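You operate a simulated robot arm through the tools that you are given. There is no shell and no other tool.

You run a simulated robot arm. Do the job below in one go: nothing can be reset, and whatever is moved stays where it is left.

Task
Check the docked microphones and sign out the full one.
Fine: lay it in the receiver's cradle, switch it on, slide its peg to Out; the others stay where they are, off, pegs at In; the tray stays on, the receiver muted.

Only the result counts: the job must be done as asked and must still hold three seconds after the hand-in. Knocking over, shifting, dropping, spilling or breaking anything else fails it.

Robot
A 7-joint arm with a fingered hand, fixed in place. Base frame: the origin is on the floor under the middle of its stand, x ahead of it, y to its left, z up. Readings come in m, degrees, newtons and seconds.
It reaches about 1.164 m from its shoulder. Its first joint turns from -166.0 to 166.0 degrees. Payload 4.7 kg.
The tool frame sits at the grasp point between the pads (the TCP): z along the fingers, y along the line on which they close. The tips reach 0.036 m beyond it. The gripper opens to 0.12 m; its body begins 0.042 m behind the TCP. The gripper is a hand of 5 fingers: y runs from the thumb to the fingers, the wrist lies at [-0.018, -0.122, -0.21] in the tool frame.
Orientation is that of the tool frame in the base frame, as [roll, pitch, yaw] about the fixed x, y, z axes, in that order (R = Rz(yaw) Ry(pitch) Rx(roll)). With the fingers straight down and the wrist toward the robot, the tool's x, y and z point along [0, 1, 0], [1, 0, 0] and [0, 0, -1] of the base frame.

Tools
- The arm moves only by the tool move_arm. Its argument "motion" is a list of rows, each a list of 6 numbers: the shift along the base's x, y, z in units of 25 mm (1.0 is 25 mm), then the turn, a rotation vector about the base's x, y, z in units of 8 degrees (1.0 is 8 degrees). In form: [[dx, dy, dz, wx, wy, wz], ...]. A call has 1 to 20 rows; each row shifts and turns the commanded pose from where the row before left it. A call with a number of a shift or a turn outside -1 to 1 is refused whole. Rows are played at 5 a second. More than 0.05 m and 8.6 degrees between two rows, and nothing of the call is played. A pose out of reach is approached as far as the arm can. The call stops where the force on the tool passes 40 N (or 10 N more than at its start, if that is more) or the arm is blocked; 0.2 s more then pass. In this call time passes only in rows, and 0.2 s behind the last. It gives the time, the measured TCP pose, the force on the tool (base axes), the opening and the grip force at its end, in the units of the frame above (readings bear some noise), with the torque about the TCP (base axes, N m) and any sound that the robot's microphone picked up.
- Cameras (640 x 400 px; columns grow to the right, rows downward): "scene" is fixed at [0.0495, 0.6507, 1.4971]; the picture's right is [-0.15, -0.99, 0.00], its down [-0.97, 0.15, -0.21] and it looks along [0.21, -0.03, -0.98] (base axes); focal length 357 px, centre (320, 200). "wrist" rides on the gripper at [0.073, -0.091, -0.143] in the tool frame; the picture's right is [-0.80, 0.28, -0.53], its down [-0.53, -0.73, 0.42] and it looks along [-0.27, 0.62, 0.74] (tool axes); focal length 234 px, centre (320, 200). There is no depth. A picture from a camera that has moved, and an enlarged one, comes with that camera's place and axes in the base frame and with its lens.
- get_image(camera): a new picture of that camera. No time passes.
- move_fingers(index, middle, ring, little, thumb_bend, thumb_turn): sets how far each is bent, from 0 (flat) to 1 (curled in); at 0.3 the hand is open as for a grip, at 0.7 the pads meet at the TCP. One left out holds its place. A second passes; each finger stops where it meets its share of the squeeze, and holds until it gets a number again. It is the only way to open and close the hand. It gives what a move gives, with no picture; readings hold the bend of each and the force on index, middle, ring, little, thumb and palm. thumb_turn goes from beside the hand (0) to across from the fingers (1), as for a grip.
- close_up(camera, box): a new picture of the part [left, top, right, bottom] of that camera's present view, enlarged. No time passes.
- hand_in(): hands the job in; it is judged then, once.

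Places have to be worked out from the pictures, the camera data and where the tool is seen. Open the gripper and draw the arm clear of the work before you hand the job in, unless the task says otherwise.

The tools are called after "Request:" as name(argument=value, ...) on one line, values as JSON. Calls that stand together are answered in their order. move_arm: Moves the arm, as the interface text tells. Its arguments: {"type":"object","properties":{"motion":{"type":"array","items":{"type":"array","items":{"type":"number"}}}},"required":["motion"]} The other tools are called the same way: move_fingers (index, middle, ring, little, thumb_bend, thumb_turn) moves the fingers one by one; get_image (camera) takes a picture; close_up (camera, box) takes an enlarged picture of a part of a camera's view; hand_in () hands the job in.

At the start:

```text
time_s: 0.0
eef_pos: [0.1106, 0.4776, 1.1119]
tcp_rot: [179.9, 0.0, 90.1]
force: [0.0, 0.1, 0.3]
wrist_torque: [0.02, 0.0, 0.01]
finger_gap: 0.1198
grasp_force: 0.1
shape: jaw
bend: [0.3, 0.3, 0.3, 0.3, 0.3, 0.98]
finger forces: [0.0, 0.1, 0.0, 0.0, 0.0, 0.0]
```

scene: 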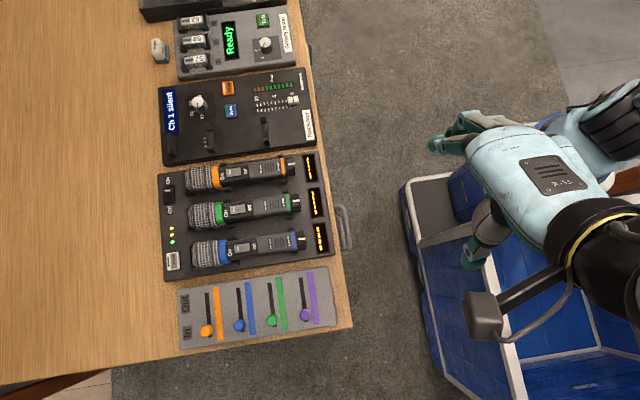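
wrist: 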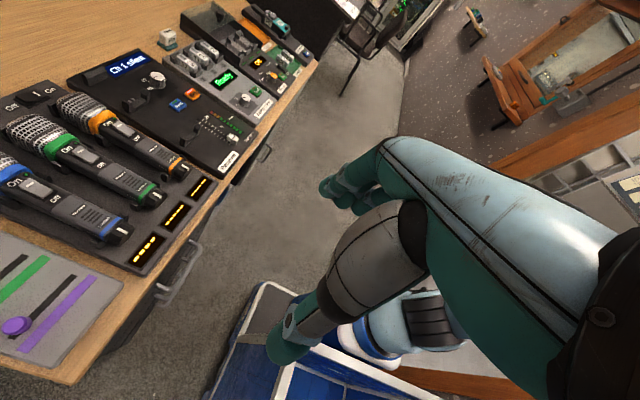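

I'll start by enlarging the parts of the scene view to read the tray, microphones, receiver and peg board.

Request:
close_up(camera="scene", box=[150, 145, 350, 285])

Request:
close_up(camera="scene", box=[150, 60, 330, 170])

Request:
close_up(camera="scene", box=[165, 260, 345, 360])

Request:
close_up(camera="scene", box=[130, 0, 330, 90])

Request:
close_up(camera="wrist", box=[0, 60, 240, 300])

```text
2.86 times, centred on (250, 215) of scene
camera zoom: at [0.0495, 0.6507, 1.4971], right [-0.15, -0.99, 0.0], down [-0.97, 0.15, -0.21], along [0.21, -0.03, -0.98], focal length 1020 px, centre (520, 157)
```

zoom: 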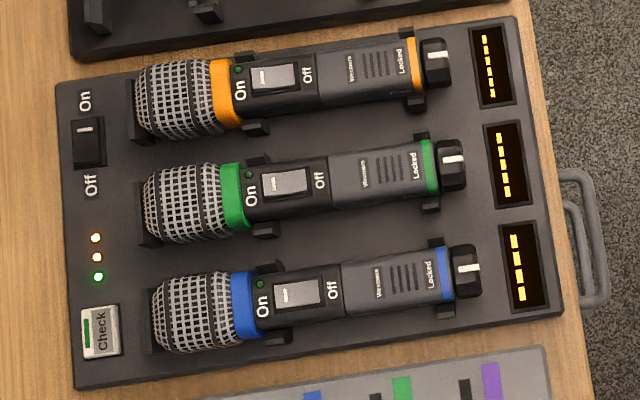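

```text
3.56 times, centred on (240, 115) of scene
camera zoom: at [0.0495, 0.6507, 1.4971], right [-0.15, -0.99, 0.0], down [-0.97, 0.15, -0.21], along [0.21, -0.03, -0.98], focal length 1269 px, centre (604, 502)
```

zoom: 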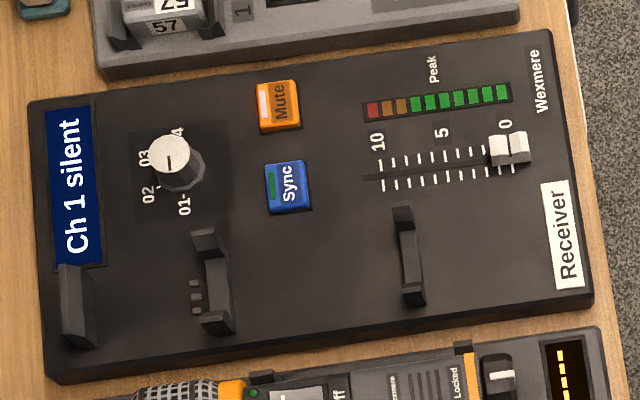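

```text
3.56 times, centred on (255, 310) of scene
camera zoom: at [0.0495, 0.6507, 1.4971], right [-0.15, -0.99, 0.0], down [-0.97, 0.15, -0.21], along [0.21, -0.03, -0.98], focal length 1269 px, centre (551, -191)
```

zoom: 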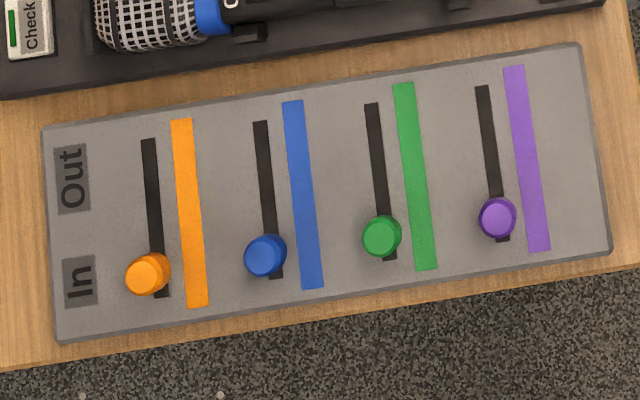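

```text
3.20 times, centred on (230, 45) of scene
camera zoom: at [0.0495, 0.6507, 1.4971], right [-0.15, -0.99, 0.0], down [-0.97, 0.15, -0.21], along [0.21, -0.03, -0.98], focal length 1142 px, centre (608, 696)
```

zoom: 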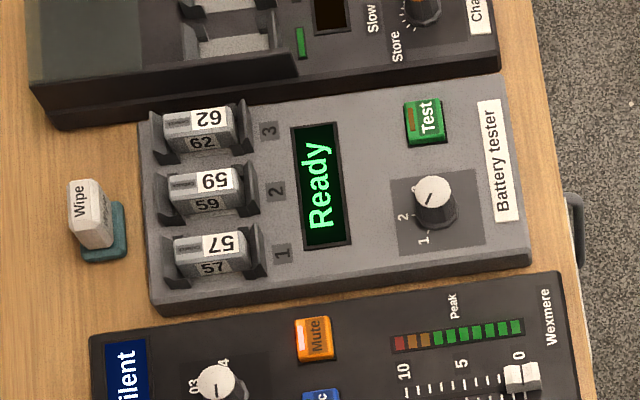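

```text
1.67 times, centred on (120, 180) of wrist
camera zoom: at [0.0228, 0.5524, 1.2555], right [0.28, -0.8, 0.53], down [-0.73, -0.53, -0.42], along [0.62, -0.27, -0.74], focal length 390 px, centre (653, 233)
```

zoom: 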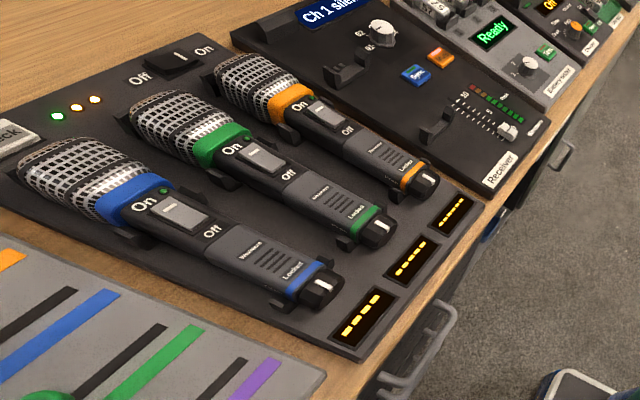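

The first pictures show three docked mics (orange, green, blue), a Check button, an On/Off switch for the tray, and a peg board. Now I'll enlarge the displays and switches to see how they stand.

Request:
close_up(camera="scene", box=[290, 145, 350, 265])

Request:
close_up(camera="scene", box=[155, 165, 205, 280])

Request:
close_up(camera="scene", box=[215, 220, 335, 280])

Request:
close_up(camera="wrist", box=[0, 80, 150, 200])

Request:
close_up(camera="wrist", box=[60, 150, 220, 280])

Request:
close_up(camera="wrist", box=[60, 30, 280, 180])

```text
3.33 times, centred on (320, 205) of scene
camera zoom: at [0.0495, 0.6507, 1.4971], right [-0.15, -0.99, 0.0], down [-0.97, 0.15, -0.21], along [0.21, -0.03, -0.98], focal length 1190 px, centre (320, 183)
```

zoom: 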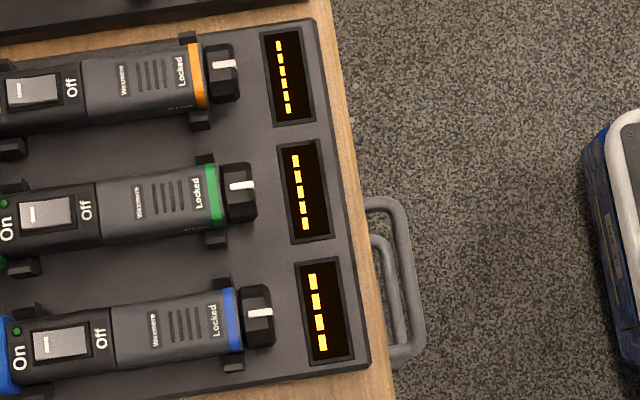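

```text
3.48 times, centred on (180, 222) of scene
camera zoom: at [0.0495, 0.6507, 1.4971], right [-0.15, -0.99, 0.0], down [-0.97, 0.15, -0.21], along [0.21, -0.03, -0.98], focal length 1241 px, centre (807, 122)
```

zoom: 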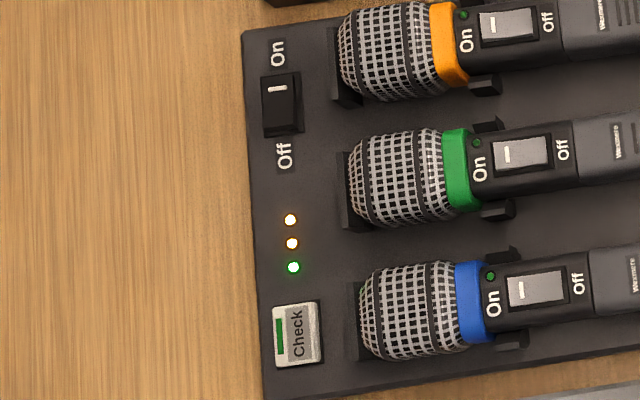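

```text
5.33 times, centred on (275, 250) of scene
camera zoom: at [0.0495, 0.6507, 1.4971], right [-0.15, -0.99, 0.0], down [-0.97, 0.15, -0.21], along [0.21, -0.03, -0.98], focal length 1904 px, centre (560, -67)
```

zoom: 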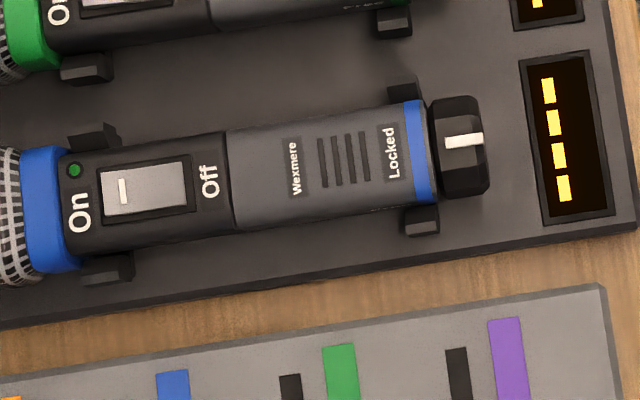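

```text
3.33 times, centred on (75, 140) of wrist
camera zoom: at [0.0228, 0.5524, 1.2555], right [0.28, -0.8, 0.53], down [-0.73, -0.53, -0.42], along [0.62, -0.27, -0.74], focal length 781 px, centre (1137, 400)
```

zoom: 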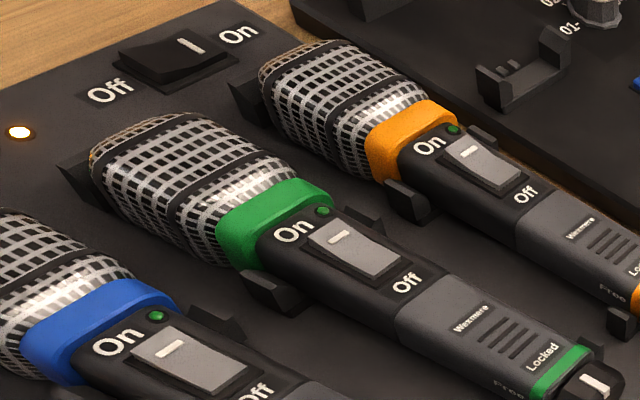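

```text
3.08 times, centred on (140, 215) of wrist
camera zoom: at [0.0228, 0.5524, 1.2555], right [0.28, -0.8, 0.53], down [-0.73, -0.53, -0.42], along [0.62, -0.27, -0.74], focal length 720 px, centre (874, 154)
```

zoom: 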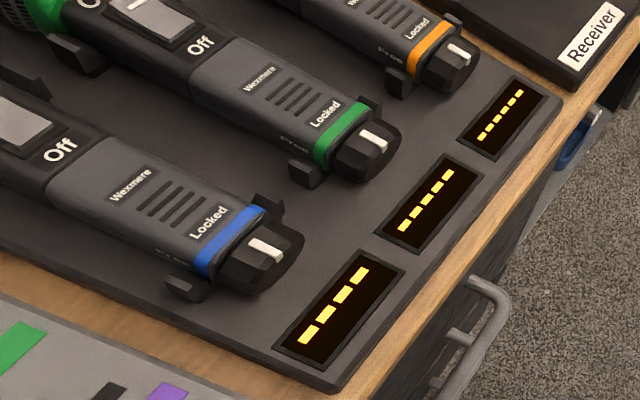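

```text
2.67 times, centred on (170, 105) of wrist
camera zoom: at [0.0228, 0.5524, 1.2555], right [0.28, -0.8, 0.53], down [-0.73, -0.53, -0.42], along [0.62, -0.27, -0.74], focal length 624 px, centre (720, 453)
```

zoom: 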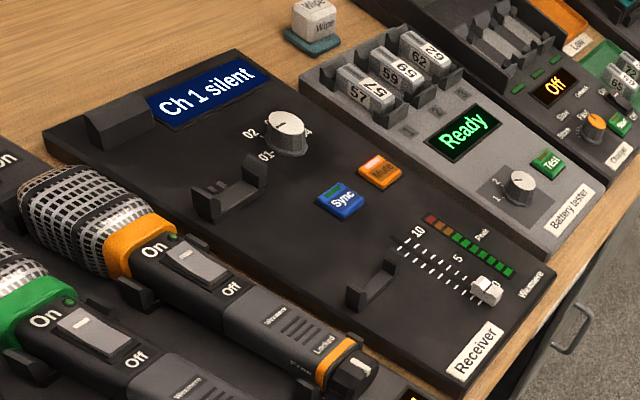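

The displays only show dashes, so the tray's Check button has to be pressed to learn which mic is full. Each mic tail also has a Locked/Free knob, set to Locked. First I'll make a pointing hand in free air to see where the index tip lies.

Request:
move_fingers(index=0.3, middle=1, ring=1, little=1, thumb_bend=0.3, thumb_turn=0.98)

Request:
get_image(camera="scene")

Request:
get_image(camera="wrist")

```text
time_s: 1.0
eef_pos: [0.1108, 0.4782, 1.112]
tcp_rot: [180.0, -0.1, 89.9]
force: [1.1, -0.6, 0.1]
wrist_torque: [0.01, 0.04, -0.01]
finger_gap: 0.1223
grasp_force: 0.0
shape: fingers
bend: [0.3, 1.0, 1.0, 1.0, 0.3, 0.96]
finger forces: [0.0, 0.0, 0.0, 0.1, 0.1, 0.0]
```

```text
taken
```

scene: 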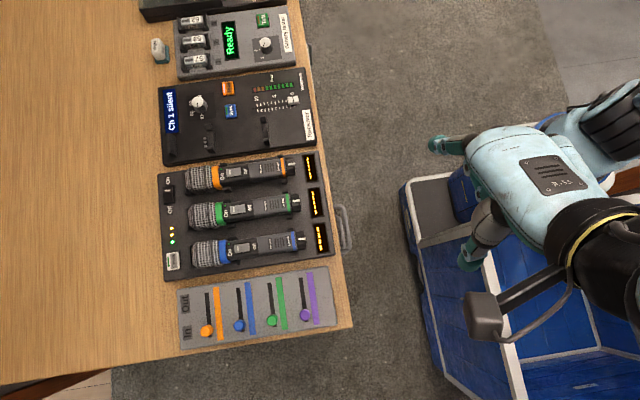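

```text
taken
camera wrist: at [0.0228, 0.5524, 1.2555], right [0.28, -0.8, 0.53], down [-0.73, -0.53, -0.42], along [0.62, -0.27, -0.74], focal length 234 px, centre (320, 200)
```

wrist: 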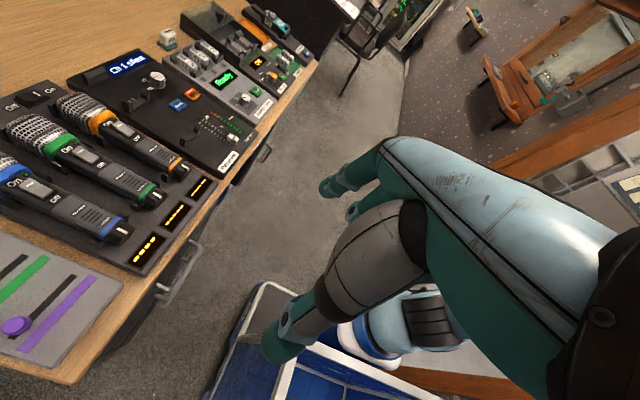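

Triangulating both views puts the index tip near tool (0.006, 0.079, 0.034) and the thumb tip lower, near (-0.01, -0.066, 0.06). I'll swing the thumb aside and straighten the index to see whether it becomes the lowest point.

Request:
move_fingers(index=0.15, thumb_bend=1, thumb_turn=0)

Request:
close_up(camera="scene", box=[400, 80, 640, 330])

Request:
get_image(camera="wrist")

```text
time_s: 2.0
eef_pos: [0.1119, 0.4793, 1.1111]
tcp_rot: [180.0, 0.0, 90.0]
force: [0.5, 0.2, 0.2]
wrist_torque: [0.01, -0.04, 0.0]
finger_gap: 0.0631
grasp_force: 0.1
shape: fingers
bend: [0.15, 1.0, 1.0, 1.0, 1.0, 0.0]
finger forces: [0.1, 0.1, 0.0, 0.0, 0.0, 0.0]
```

```text
1.60 times, centred on (520, 205) of scene
camera zoom: at [0.0495, 0.6507, 1.4971], right [-0.15, -0.99, 0.0], down [-0.97, 0.15, -0.21], along [0.21, -0.03, -0.98], focal length 571 px, centre (0, 192)
```

zoom: 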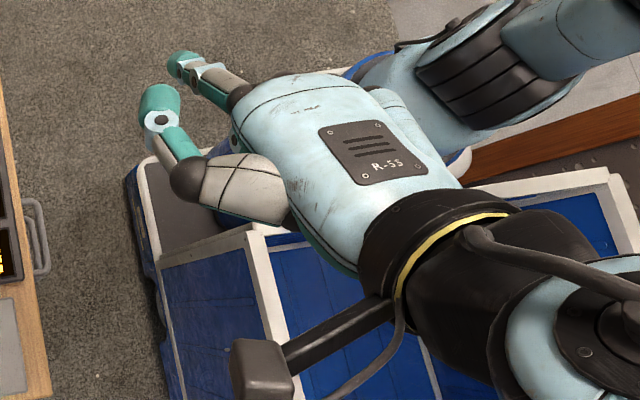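

```text
taken
camera wrist: at [0.0228, 0.5524, 1.2555], right [0.28, -0.8, 0.53], down [-0.73, -0.53, -0.42], along [0.62, -0.27, -0.74], focal length 234 px, centre (320, 200)
```

wrist: 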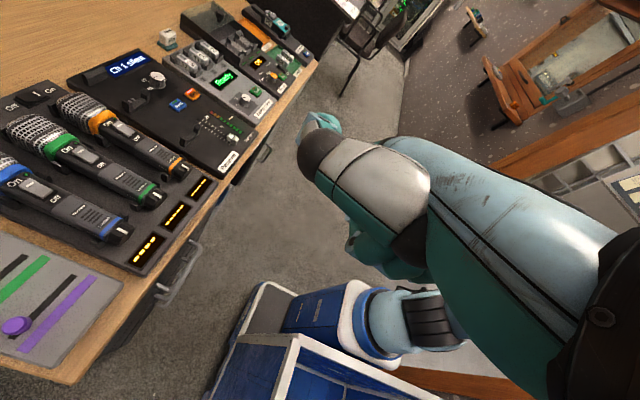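

The thumb at turn 0 sticks out beside the index on the camera side, so I'll tuck it across the palm instead and look again.

Request:
move_fingers(index=0.2, thumb_bend=0.9, thumb_turn=1)

Request:
close_up(camera="scene", box=[400, 80, 640, 230])

Request:
get_image(camera="wrist")

```text
time_s: 3.0
eef_pos: [0.1117, 0.479, 1.1124]
tcp_rot: [-179.9, 0.0, 90.0]
force: [0.1, -0.3, 0.2]
wrist_torque: [0.0, -0.02, -0.01]
finger_gap: 0.0429
grasp_force: 0.0
shape: fingers
bend: [0.2, 1.0, 1.0, 1.0, 0.9, 1.0]
finger forces: [0.1, 0.0, 0.1, 0.0, 0.0, 0.0]
```

```text
2.67 times, centred on (520, 155) of scene
camera zoom: at [0.0495, 0.6507, 1.4971], right [-0.15, -0.99, 0.0], down [-0.97, 0.15, -0.21], along [0.21, -0.03, -0.98], focal length 952 px, centre (-213, 320)
```

zoom: 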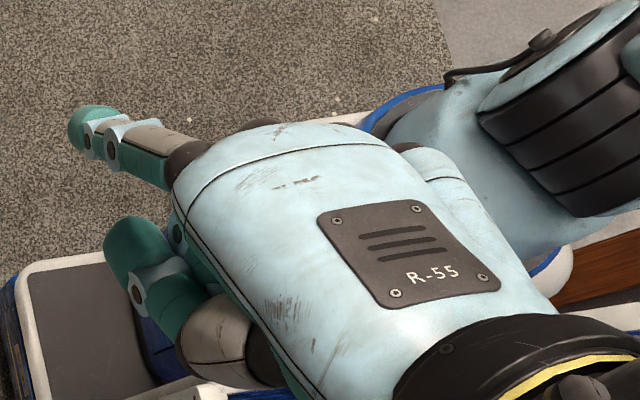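

```text
taken
camera wrist: at [0.0228, 0.5524, 1.2555], right [0.28, -0.8, 0.53], down [-0.73, -0.53, -0.42], along [0.62, -0.27, -0.74], focal length 234 px, centre (320, 200)
```

wrist: 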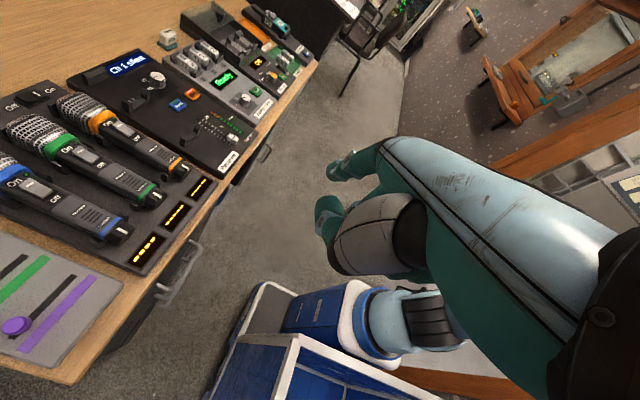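

The thumb is the lowest digit when the fingers are curled, so it makes the best presser. I'll curl all four fingers and set the thumb opposed and slightly bent, then check its tip in both views.

Request:
move_fingers(index=1, middle=1, ring=1, little=1, thumb_bend=0.35, thumb_turn=1)

Request:
close_up(camera="scene", box=[400, 80, 640, 330])

Request:
get_image(camera="wrist")

```text
time_s: 4.0
eef_pos: [0.1116, 0.4795, 1.1119]
tcp_rot: [180.0, 0.0, 89.9]
force: [-0.2, -0.6, 0.5]
wrist_torque: [0.02, 0.03, -0.03]
finger_gap: 0.0771
grasp_force: 0.0
shape: fingers
bend: [1.0, 1.0, 1.0, 1.0, 0.35, 0.98]
finger forces: [0.0, 0.0, 0.0, 0.0, 0.0, 0.0]
```

```text
1.60 times, centred on (520, 205) of scene
camera zoom: at [0.0495, 0.6507, 1.4971], right [-0.15, -0.99, 0.0], down [-0.97, 0.15, -0.21], along [0.21, -0.03, -0.98], focal length 571 px, centre (0, 192)
```

zoom: 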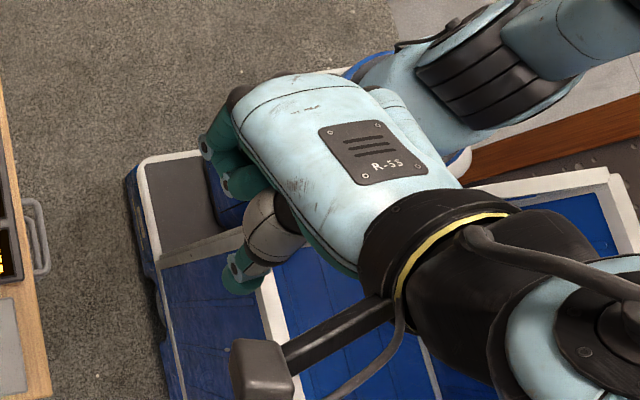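

```text
taken
camera wrist: at [0.0228, 0.5524, 1.2555], right [0.28, -0.8, 0.53], down [-0.73, -0.53, -0.42], along [0.62, -0.27, -0.74], focal length 234 px, centre (320, 200)
```

wrist: 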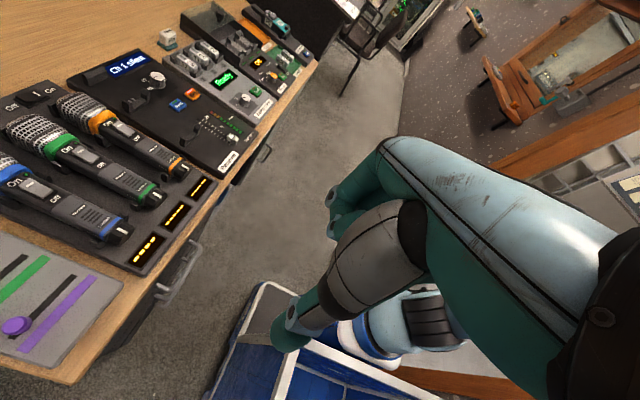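

The thumb tip sits near tool (-0.016, -0.064, 0.06), well below the curled fingers. I judge the Check button to be near (0.125, 0.938, 0.77), so I'll turn the hand +90° about z (wrist toward the robot) and carry it high over the table.

Request:
move_arm(motion=[[0, 0.5, 0, 0, 0, 0.5], [0, 0.8, -0.2, 0, 0, 0.8], [0, 0.8, -0.2, 0, 0, 0.9], [0, 0.9, -0.2, 0, 0, 0.9], [0, 0.9, -0.2, 0, 0, 0.9], [0, 0.9, -0.2, 0, 0, 0.9], [0, 0.9, -0.2, 0, 0, 0.9], [0, 0.9, -0.2, 0, 0, 0.9], [0, 0.9, -0.2, 0, 0, 0.9], [0, 0.9, -0.2, 0, 0, 0.9], [0, 0.9, -0.2, 0, 0, 0.9], [0, 0.9, -0.2, 0, 0, 0.9], [0, 0.9, -0.2, 0, 0, 0.95], [0, 0.9, -0.2, 0, 0, 0]])

Request:
get_image(camera="scene")

Request:
get_image(camera="wrist")

```text
time_s: 7.0
eef_pos: [0.112, 0.7778, 1.0479]
tcp_rot: [179.9, 0.0, 180.0]
force: [-0.9, 0.4, 0.6]
wrist_torque: [-0.01, -0.02, 0.01]
finger_gap: 0.0769
grasp_force: 0.0
shape: fingers
bend: [1.0, 1.0, 1.0, 1.0, 0.35, 0.98]
finger forces: [0.0, 0.0, 0.0, 0.1, 0.0, 0.0]
```

```text
taken
```

scene: 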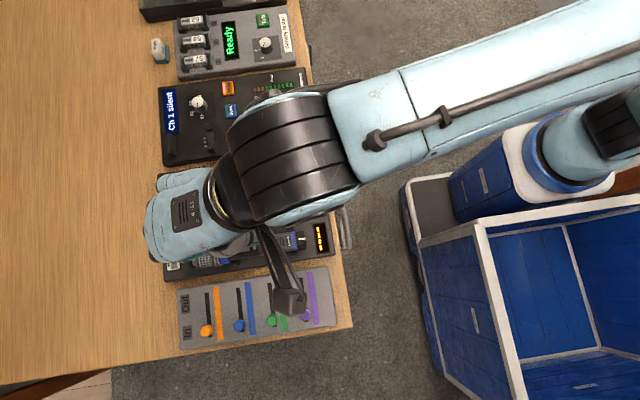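

```text
taken
camera wrist: at [0.041, 0.6876, 1.1924], right [0.8, 0.28, 0.53], down [0.53, -0.73, -0.43], along [0.27, 0.62, -0.74], focal length 234 px, centre (320, 200)
```

wrist: 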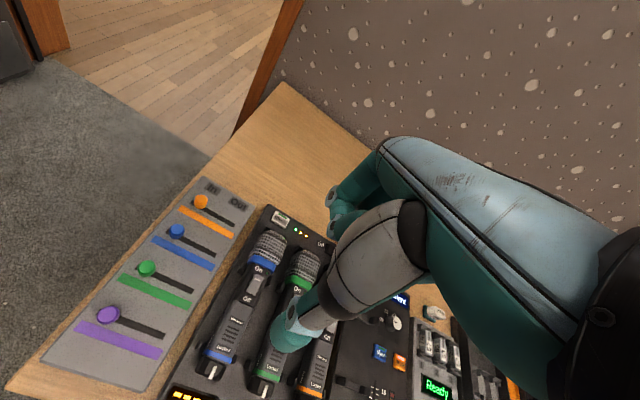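

The hand turned cleanly and the wrist camera now sees the tray and Check button. I'll enlarge that region to fix the button's position.

Request:
close_up(camera="wrist", box=[220, 190, 340, 265])

Request:
close_up(camera="wrist", box=[40, 160, 280, 310])

Request:
close_up(camera="wrist", box=[160, 250, 340, 400])

```text
5.33 times, centred on (280, 228) of wrist
camera zoom: at [0.041, 0.6876, 1.1924], right [0.8, 0.28, 0.53], down [0.53, -0.73, -0.43], along [0.27, 0.62, -0.74], focal length 1249 px, centre (533, 53)
```

zoom: 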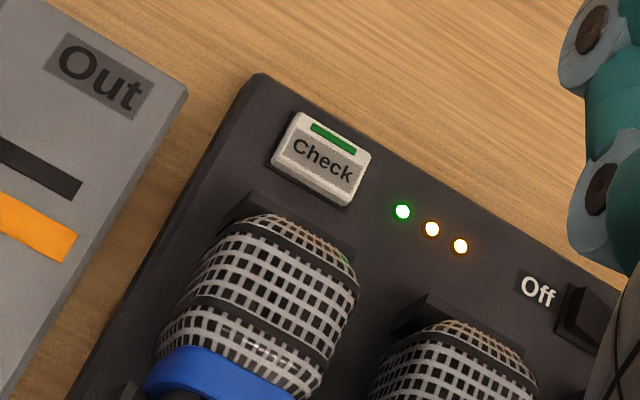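

```text
2.67 times, centred on (160, 235) of wrist
camera zoom: at [0.041, 0.6876, 1.1924], right [0.8, 0.28, 0.53], down [0.53, -0.73, -0.43], along [0.27, 0.62, -0.74], focal length 624 px, centre (747, 107)
```

zoom: 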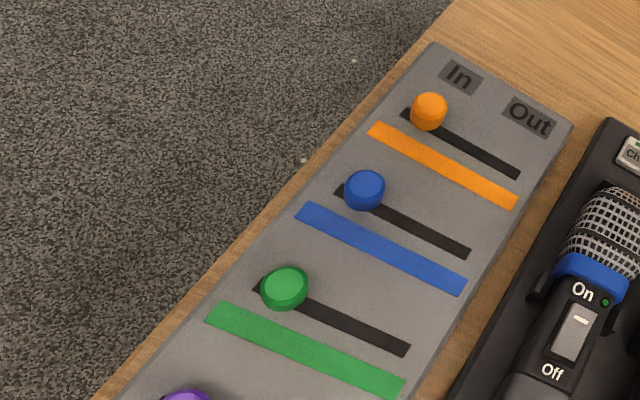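

```text
2.67 times, centred on (250, 325) of wrist
camera zoom: at [0.041, 0.6876, 1.1924], right [0.8, 0.28, 0.53], down [0.53, -0.73, -0.43], along [0.27, 0.62, -0.74], focal length 624 px, centre (507, -133)
```

zoom: 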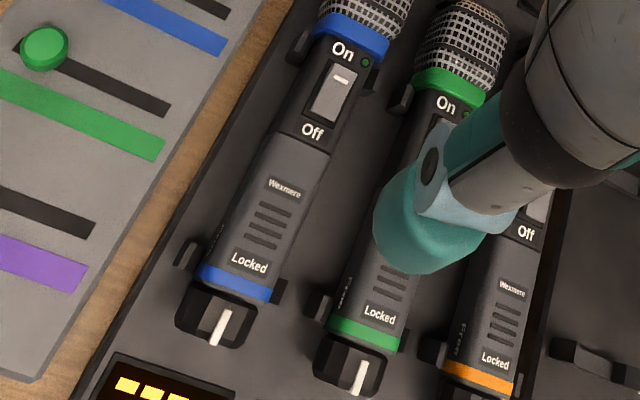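

Triangulation gives the Check button's top at about (0.1255, 0.936, 0.775). I'll bring the thumb tip above it, stopping about 45 mm high to check alignment.

Request:
move_arm(motion=[[0, 1, -0.3, 0, 0, 0], [0, 1, -0.3, 0, 0, 0], [0, 1, -0.3, 0, 0, 0], [0, 1, -0.3, 0, 0, 0], [0, 1, -0.3, 0, 0, 0], [0, 1, -0.3, 0, 0, 0], [0, 1, -0.3, 0, 0, 0], [0, 1, -0.3, 0, 0, 0], [-0.1, 0.9, -0.3, 0, 0, 0], [0, 0, -1, 0, 0, 0], [0, 0, -1, 0, 0, 0], [0, 0, -1, 0, 0, 0], [0, 0, -1, 0, 0, 0]])

Request:
get_image(camera="scene")

Request:
get_image(camera="wrist")

```text
time_s: 9.8
eef_pos: [0.1111, 0.9728, 0.887]
tcp_rot: [179.9, 0.0, 180.0]
force: [0.2, 0.6, 0.5]
wrist_torque: [0.01, -0.01, 0.0]
finger_gap: 0.077
grasp_force: 0.0
shape: fingers
bend: [1.0, 1.0, 1.0, 1.0, 0.35, 0.98]
finger forces: [0.0, 0.1, 0.1, 0.0, 0.0, 0.1]
out of reach, approached as far as the arm can: row 8, 9
```

```text
taken
```

scene: 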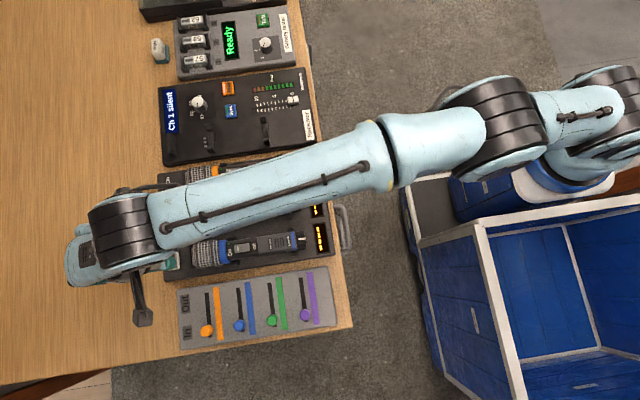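

```text
taken
camera wrist: at [0.0412, 0.8811, 1.0303], right [0.8, 0.28, 0.53], down [0.53, -0.73, -0.43], along [0.27, 0.62, -0.74], focal length 234 px, centre (320, 200)
```

wrist: 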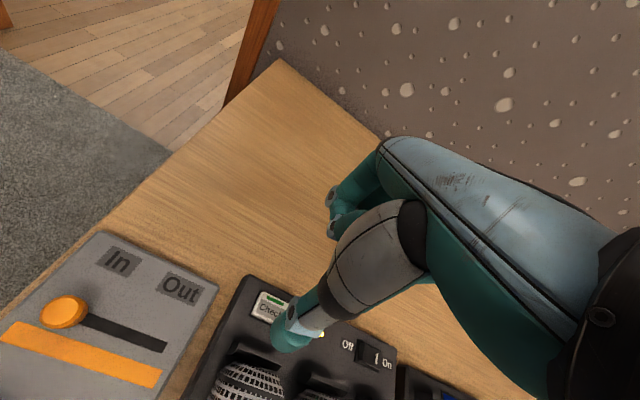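

The reach ran out at y≈0.973, leaving the thumb tip about 27 mm short of the button. Tilting the hand 16° outward about x swings the tip forward and pulls the wrist back within reach, so I'll do that while still above the button.

Request:
move_arm(motion=[[0, 0, 0.2, 1, 0, 0], [0, 0.15, 0, 1, 0, 0], [0, 0.2, 0, 0, 0, 0]])

Request:
get_image(camera="wrist")

Request:
get_image(camera="scene")

```text
time_s: 10.6
eef_pos: [0.1134, 0.9796, 0.8934]
tcp_rot: [163.9, 0.0, 180.0]
force: [0.0, 0.1, -0.5]
wrist_torque: [0.0, 0.0, 0.02]
finger_gap: 0.0771
grasp_force: 0.1
shape: fingers
bend: [1.0, 1.0, 1.0, 1.0, 0.35, 0.98]
finger forces: [0.1, 0.0, 0.1, 0.0, 0.0, 0.0]
```

```text
taken
camera wrist: at [0.0418, 0.8531, 1.0065], right [0.8, 0.12, 0.58], down [0.53, -0.59, -0.61], along [0.27, 0.8, -0.54], focal length 234 px, centre (320, 200)
```

wrist: 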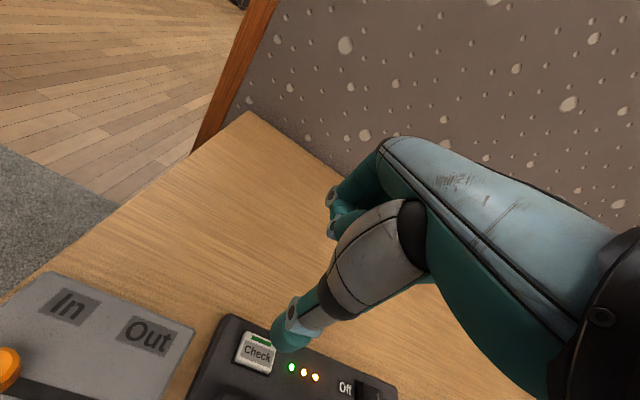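

```text
taken
```

scene: 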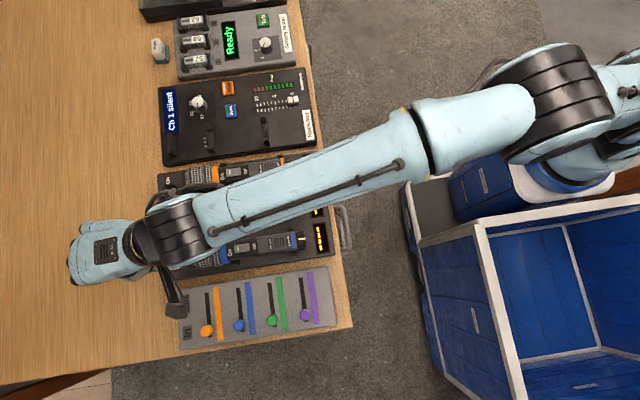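

Projecting my estimates into this view matches the picture: the thumb tip (about 0.129, 0.935, 0.818) is right above the Check button. I'll go down in small steps and watch the force.

Request:
move_arm(motion=[[-0.14, 0, -0.5, 0, 0, 0], [0, 0.03, -0.5, 0, 0, 0], [0, 0, -0.3, 0, 0, 0]])

Request:
close_up(camera="wrist", box=[180, 280, 400, 400])

```text
time_s: 11.4
eef_pos: [0.1084, 0.9791, 0.8616]
tcp_rot: [164.0, 0.0, 180.0]
force: [-0.4, 0.5, 0.5]
wrist_torque: [0.01, -0.02, -0.01]
finger_gap: 0.0772
grasp_force: 0.2
shape: fingers
bend: [1.0, 1.0, 1.0, 1.0, 0.35, 0.98]
finger forces: [0.0, 0.1, 0.1, 0.1, 0.0, 0.1]
```

```text
2.91 times, centred on (290, 340) of wrist
camera zoom: at [0.0387, 0.8543, 0.974], right [0.8, 0.12, 0.58], down [0.53, -0.59, -0.61], along [0.27, 0.8, -0.54], focal length 681 px, centre (407, -207)
```

zoom: 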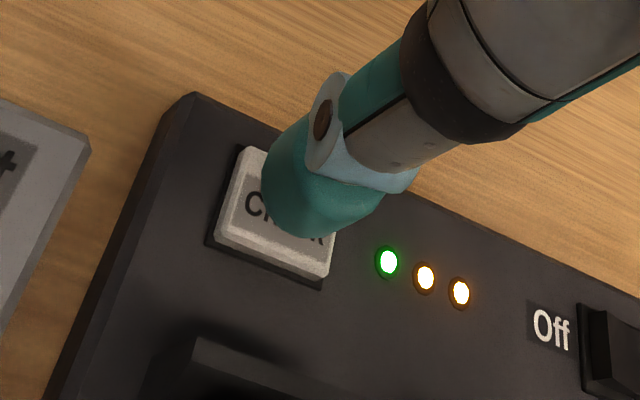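

The thumb pad is right over the button, close to contact. I'll press further in small steps.

Request:
move_arm(motion=[[0, 0, -0.2, 0, 0, 0], [0, 0, -0.1, 0, 0, 0]])

Request:
close_up(camera="wrist", box=[180, 280, 400, 400])

Request:
close_up(camera="scene", box=[290, 145, 350, 265])

```text
time_s: 12.0
eef_pos: [0.109, 0.9778, 0.8532]
tcp_rot: [164.0, 0.0, -180.0]
force: [-0.6, 1.5, -0.4]
wrist_torque: [-0.01, 0.0, 0.03]
finger_gap: 0.0771
grasp_force: 0.0
shape: fingers
bend: [1.0, 1.0, 1.0, 1.0, 0.35, 0.98]
finger forces: [0.0, 0.0, 0.0, 0.0, 0.0, 0.0]
```

```text
2.91 times, centred on (290, 340) of wrist
camera zoom: at [0.0388, 0.8523, 0.9662], right [0.8, 0.12, 0.58], down [0.53, -0.59, -0.61], along [0.27, 0.8, -0.54], focal length 681 px, centre (407, -207)
```

zoom: 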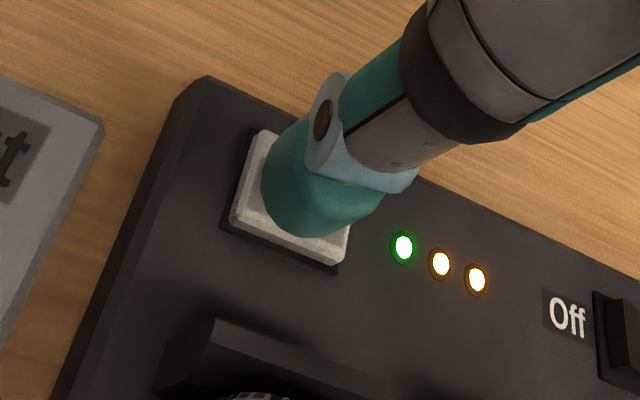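

```text
3.33 times, centred on (320, 205) of scene
camera zoom: at [0.0495, 0.6507, 1.4971], right [-0.15, -0.99, 0.0], down [-0.97, 0.15, -0.21], along [0.21, -0.03, -0.98], focal length 1190 px, centre (320, 183)
```

zoom: 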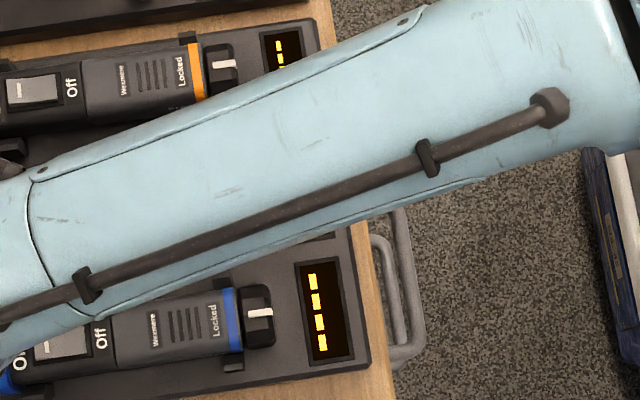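

There is no contact force yet, so I'll keep pressing in small steps.

Request:
move_arm(motion=[[0, 0, -0.2, 0, 0, 0], [0, 0, -0.15, 0, 0, 0]])

Request:
close_up(camera="wrist", box=[180, 280, 400, 400])

Request:
close_up(camera="scene", box=[290, 145, 350, 265])

```text
time_s: 12.6
eef_pos: [0.1082, 0.9791, 0.8455]
tcp_rot: [164.0, -0.1, 180.0]
force: [0.0, -0.1, 0.4]
wrist_torque: [0.02, -0.01, 0.01]
finger_gap: 0.0771
grasp_force: 0.0
shape: fingers
bend: [1.0, 1.0, 1.0, 1.0, 0.35, 0.98]
finger forces: [0.1, 0.0, 0.0, 0.1, 0.0, 0.1]
```

```text
2.91 times, centred on (290, 340) of wrist
camera zoom: at [0.039, 0.8527, 0.9581], right [0.8, 0.12, 0.58], down [0.53, -0.59, -0.61], along [0.27, 0.8, -0.54], focal length 681 px, centre (407, -207)
```

zoom: 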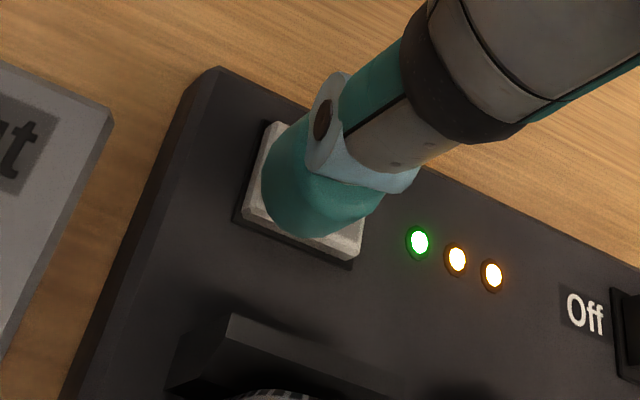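

```text
3.33 times, centred on (320, 205) of scene
camera zoom: at [0.0495, 0.6507, 1.4971], right [-0.15, -0.99, 0.0], down [-0.97, 0.15, -0.21], along [0.21, -0.03, -0.98], focal length 1190 px, centre (320, 183)
```

zoom: 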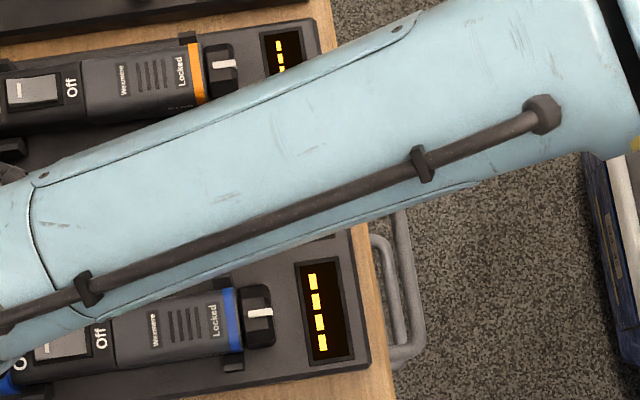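

Still free of contact; the button should be a few millimetres lower. Continuing.

Request:
move_arm(motion=[[0, 0, -0.15, 0, 0, 0], [0, 0, -0.15, 0, 0, 0]])

Request:
close_up(camera="wrist", box=[180, 280, 400, 400])

Request:
close_up(camera="scene", box=[290, 145, 350, 265])

```text
time_s: 13.2
eef_pos: [0.1097, 0.9794, 0.8359]
tcp_rot: [164.0, 0.0, -180.0]
force: [0.2, -0.1, 0.2]
wrist_torque: [-0.05, -0.01, 0.0]
finger_gap: 0.0771
grasp_force: 0.1
shape: fingers
bend: [1.0, 1.0, 1.0, 1.0, 0.35, 0.98]
finger forces: [0.0, 0.1, 0.0, 0.0, 0.0, 0.0]
```

```text
2.91 times, centred on (290, 340) of wrist
camera zoom: at [0.0389, 0.8531, 0.9507], right [0.8, 0.12, 0.58], down [0.53, -0.59, -0.61], along [0.27, 0.8, -0.54], focal length 681 px, centre (407, -207)
```

zoom: 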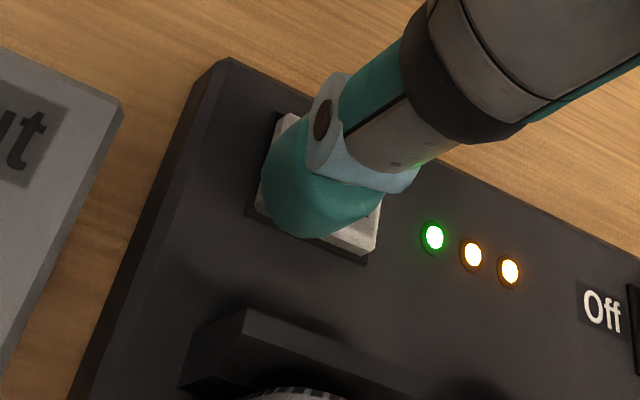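

```text
3.33 times, centred on (320, 205) of scene
camera zoom: at [0.0495, 0.6507, 1.4971], right [-0.15, -0.99, 0.0], down [-0.97, 0.15, -0.21], along [0.21, -0.03, -0.98], focal length 1190 px, centre (320, 183)
```

zoom: 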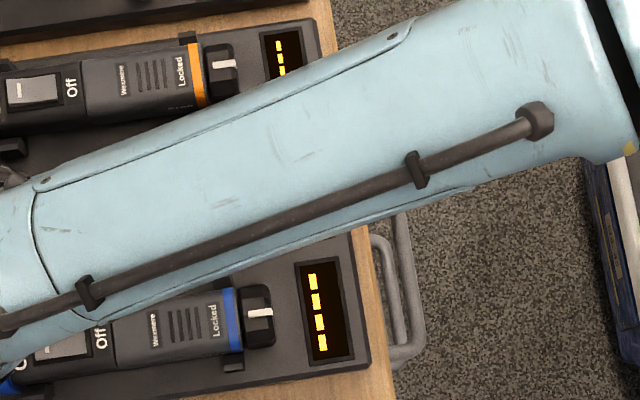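

The thumb end looks biased toward the mic side of the button, so I'll shift about 6 mm in +y and 2 mm in -x, then continue pressing.

Request:
move_arm(motion=[[-0.1, 0.28, 0, 0, 0, 0], [0, 0, -0.15, 0, 0, 0], [0, 0, -0.1, 0, 0, 0]])

Request:
close_up(camera="wrist", box=[180, 280, 400, 400])

Request:
close_up(camera="scene", box=[290, 145, 350, 265])

```text
time_s: 14.0
eef_pos: [0.1068, 0.9852, 0.8311]
tcp_rot: [164.0, 0.0, -180.0]
force: [0.3, -0.5, 1.6]
wrist_torque: [0.03, 0.0, 0.01]
finger_gap: 0.0771
grasp_force: 0.0
shape: fingers
bend: [1.0, 1.0, 1.0, 1.0, 0.35, 0.98]
finger forces: [0.1, 0.1, 0.0, 0.0, 0.0, 0.1]
```

```text
2.91 times, centred on (290, 340) of wrist
camera zoom: at [0.0362, 0.8591, 0.9451], right [0.8, 0.12, 0.58], down [0.53, -0.59, -0.61], along [0.27, 0.8, -0.54], focal length 681 px, centre (407, -207)
```

zoom: 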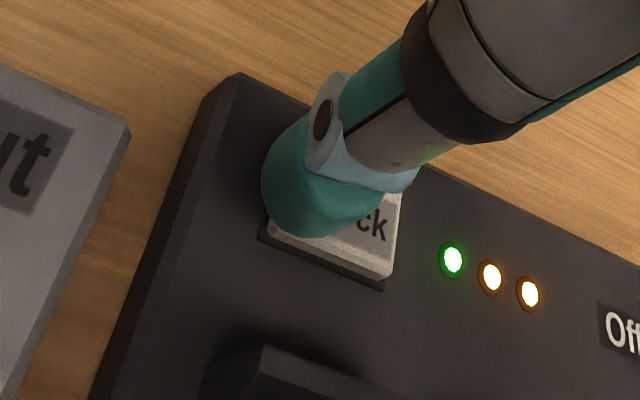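

```text
3.33 times, centred on (320, 205) of scene
camera zoom: at [0.0495, 0.6507, 1.4971], right [-0.15, -0.99, 0.0], down [-0.97, 0.15, -0.21], along [0.21, -0.03, -0.98], focal length 1190 px, centre (320, 183)
```

zoom: 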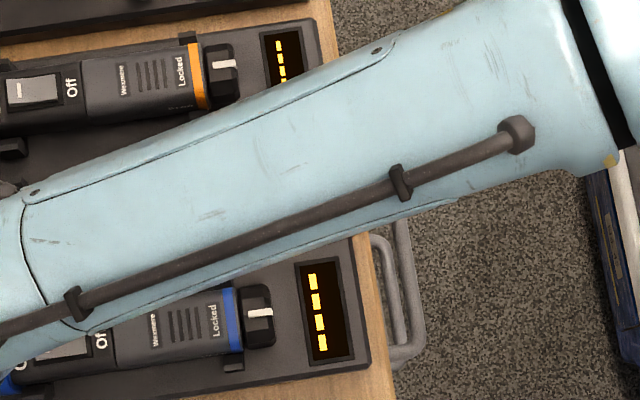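

The z force rose slightly (1.6 N), likely first contact. I'll press a few millimetres more.

Request:
move_arm(motion=[[0.05, 0, -0.12, 0, 0, 0], [0, 0, -0.08, 0, 0, 0]])

Request:
close_up(camera="wrist", box=[180, 280, 400, 400])

Request:
close_up(camera="scene", box=[290, 145, 350, 265])

```text
time_s: 14.6
eef_pos: [0.1064, 0.9861, 0.8288]
tcp_rot: [163.9, 0.0, 180.0]
force: [-0.2, -1.3, 5.8]
wrist_torque: [-0.38, 0.04, 0.0]
finger_gap: 0.0778
grasp_force: 3.3
shape: fingers
bend: [1.0, 1.0, 1.0, 1.0, 0.35, 0.98]
finger forces: [0.0, 0.0, 0.1, 0.0, 5.9, 0.0]
heard: click
```

```text
2.91 times, centred on (290, 340) of wrist
camera zoom: at [0.037, 0.8601, 0.941], right [0.8, 0.12, 0.58], down [0.53, -0.59, -0.61], along [0.27, 0.8, -0.54], focal length 681 px, centre (407, -207)
```

zoom: 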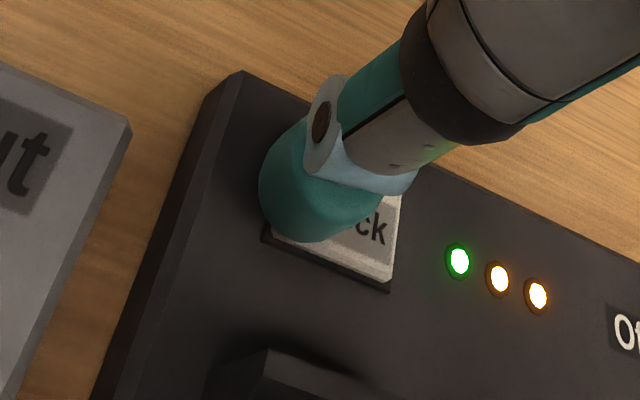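

```text
3.33 times, centred on (320, 205) of scene
camera zoom: at [0.0495, 0.6507, 1.4971], right [-0.15, -0.99, 0.0], down [-0.97, 0.15, -0.21], along [0.21, -0.03, -0.98], focal length 1190 px, centre (320, 183)
```

zoom: 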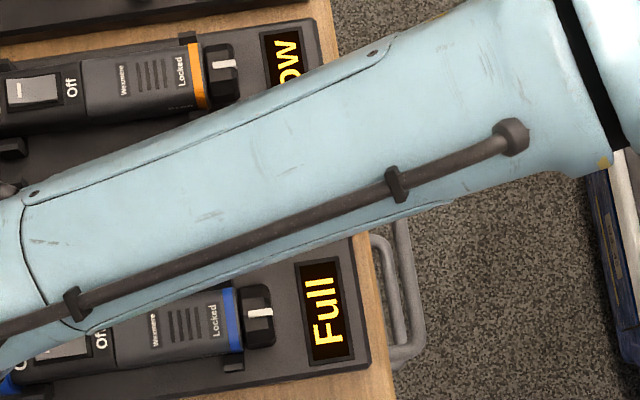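

There was a click, and the displays now read "Full" for blue and "…ow" for orange. I'll lift off and check the green one too.

Request:
move_arm(motion=[[0, 0, 0.6, 0, 0, 0], [0, 0, 1, 0, 0, 0], [0, 0, 1, 0, 0, 0], [0, -0.5, 1, 0, 0, 0]])

Request:
close_up(camera="scene", box=[150, 145, 350, 285])

Request:
get_image(camera="wrist")

```text
time_s: 15.6
eef_pos: [0.1085, 0.9728, 0.9132]
tcp_rot: [164.1, 0.0, -180.0]
force: [0.7, 0.3, -1.4]
wrist_torque: [0.03, 0.03, 0.0]
finger_gap: 0.0773
grasp_force: 0.1
shape: fingers
bend: [1.0, 1.0, 1.0, 1.0, 0.35, 0.98]
finger forces: [0.1, 0.0, 0.0, 0.0, 0.0, 0.0]
```

```text
2.86 times, centred on (250, 215) of scene
camera zoom: at [0.0495, 0.6507, 1.4971], right [-0.15, -0.99, 0.0], down [-0.97, 0.15, -0.21], along [0.21, -0.03, -0.98], focal length 1020 px, centre (520, 157)
```

zoom: 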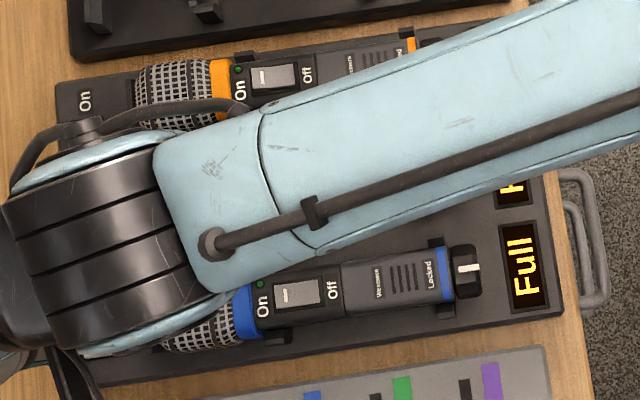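

```text
taken
camera wrist: at [0.0388, 0.8478, 1.0279], right [0.8, 0.12, 0.58], down [0.53, -0.59, -0.61], along [0.27, 0.8, -0.54], focal length 234 px, centre (320, 200)
```

wrist: 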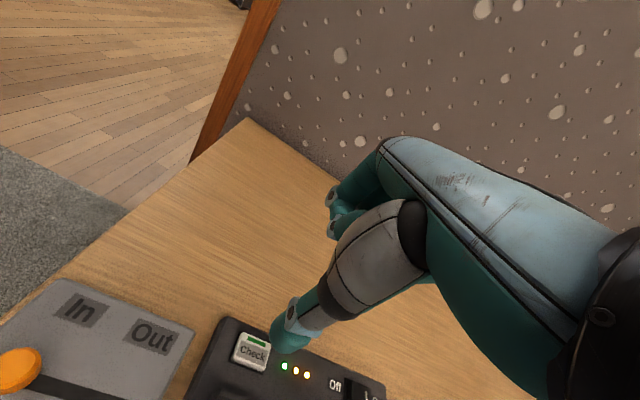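

Green's display begins with something like "H" or "F", hidden under the arm. I'll raise and draw the arm back to read it.

Request:
move_arm(motion=[[0, 0, 1, 0, 0, 0], [0, -0.5, 1, 0, 0, 0], [0, -1, 1, -1, 0, 0], [0, -1, 1, -1, 0, 0], [0, -1, 0.5, 0, 0, 0], [0, -1, 0, 0, 0, 0], [0, -1, 0, 0, 0, 0], [0, -1, 0, 0, 0, 0], [0, -1, 0, 0, 0, 0], [0, -1, 0, 0, 0, 0], [0, -1, 0, 0, 0, 0], [0, -1, 0, 0, 0, 0], [0, -1, 0, 0, 0, 0], [0, -1, 0, 0, 0, 0]])

Request:
get_image(camera="scene")

Request:
get_image(camera="wrist")

```text
time_s: 18.6
eef_pos: [0.1061, 0.6611, 1.0294]
tcp_rot: [180.0, 0.0, 180.0]
force: [-0.1, 0.3, -0.6]
wrist_torque: [0.0, 0.0, -0.02]
finger_gap: 0.0774
grasp_force: 0.0
shape: fingers
bend: [1.0, 1.0, 1.0, 1.0, 0.35, 0.98]
finger forces: [0.0, 0.0, 0.1, 0.0, 0.0, 0.1]
```

```text
taken
```

scene: 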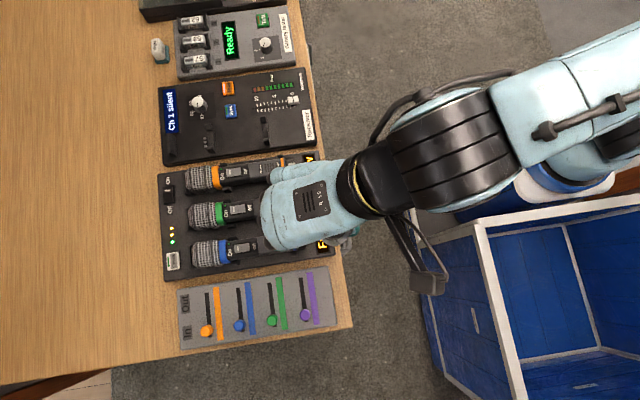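

```text
taken
camera wrist: at [0.037, 0.5716, 1.1722], right [0.8, 0.28, 0.53], down [0.53, -0.73, -0.42], along [0.27, 0.62, -0.74], focal length 234 px, centre (320, 200)
```

wrist: 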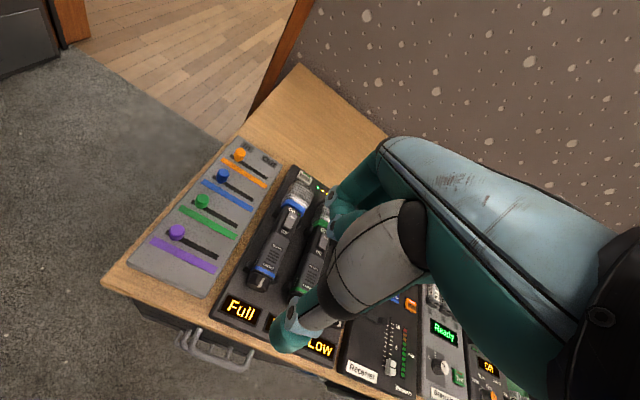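

Blue reads Full, orange reads Low; I'll zoom on the partly hidden green display.

Request:
close_up(camera="wrist", box=[200, 280, 340, 370])

Request:
close_up(camera="wrist", box=[230, 160, 350, 310])

```text
4.44 times, centred on (270, 325) of wrist
camera zoom: at [0.037, 0.5716, 1.1722], right [0.8, 0.28, 0.53], down [0.53, -0.73, -0.42], along [0.27, 0.62, -0.74], focal length 1041 px, centre (542, -356)
```

zoom: 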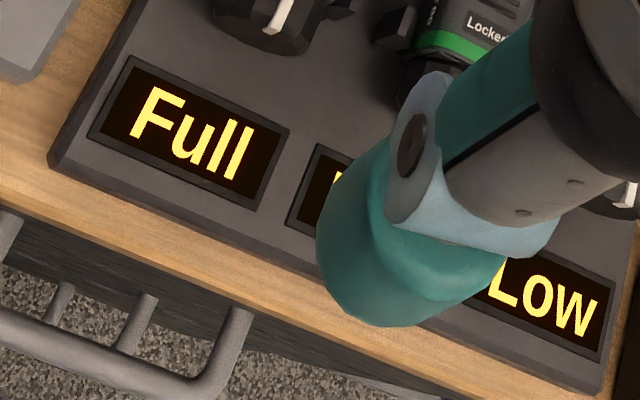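

```text
2.67 times, centred on (290, 235) of wrist
camera zoom: at [0.037, 0.5716, 1.1722], right [0.8, 0.28, 0.53], down [0.53, -0.73, -0.42], along [0.27, 0.62, -0.74], focal length 624 px, centre (400, 107)
```

zoom: 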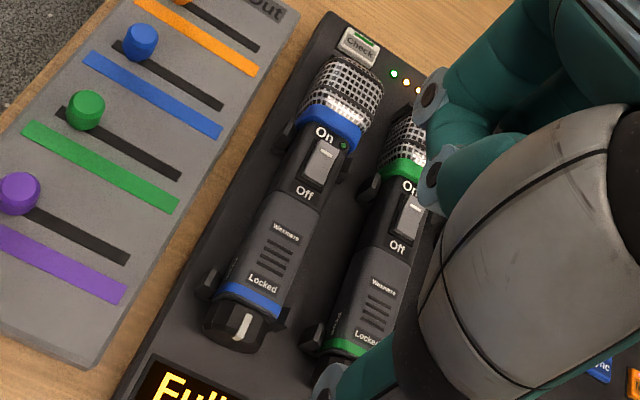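

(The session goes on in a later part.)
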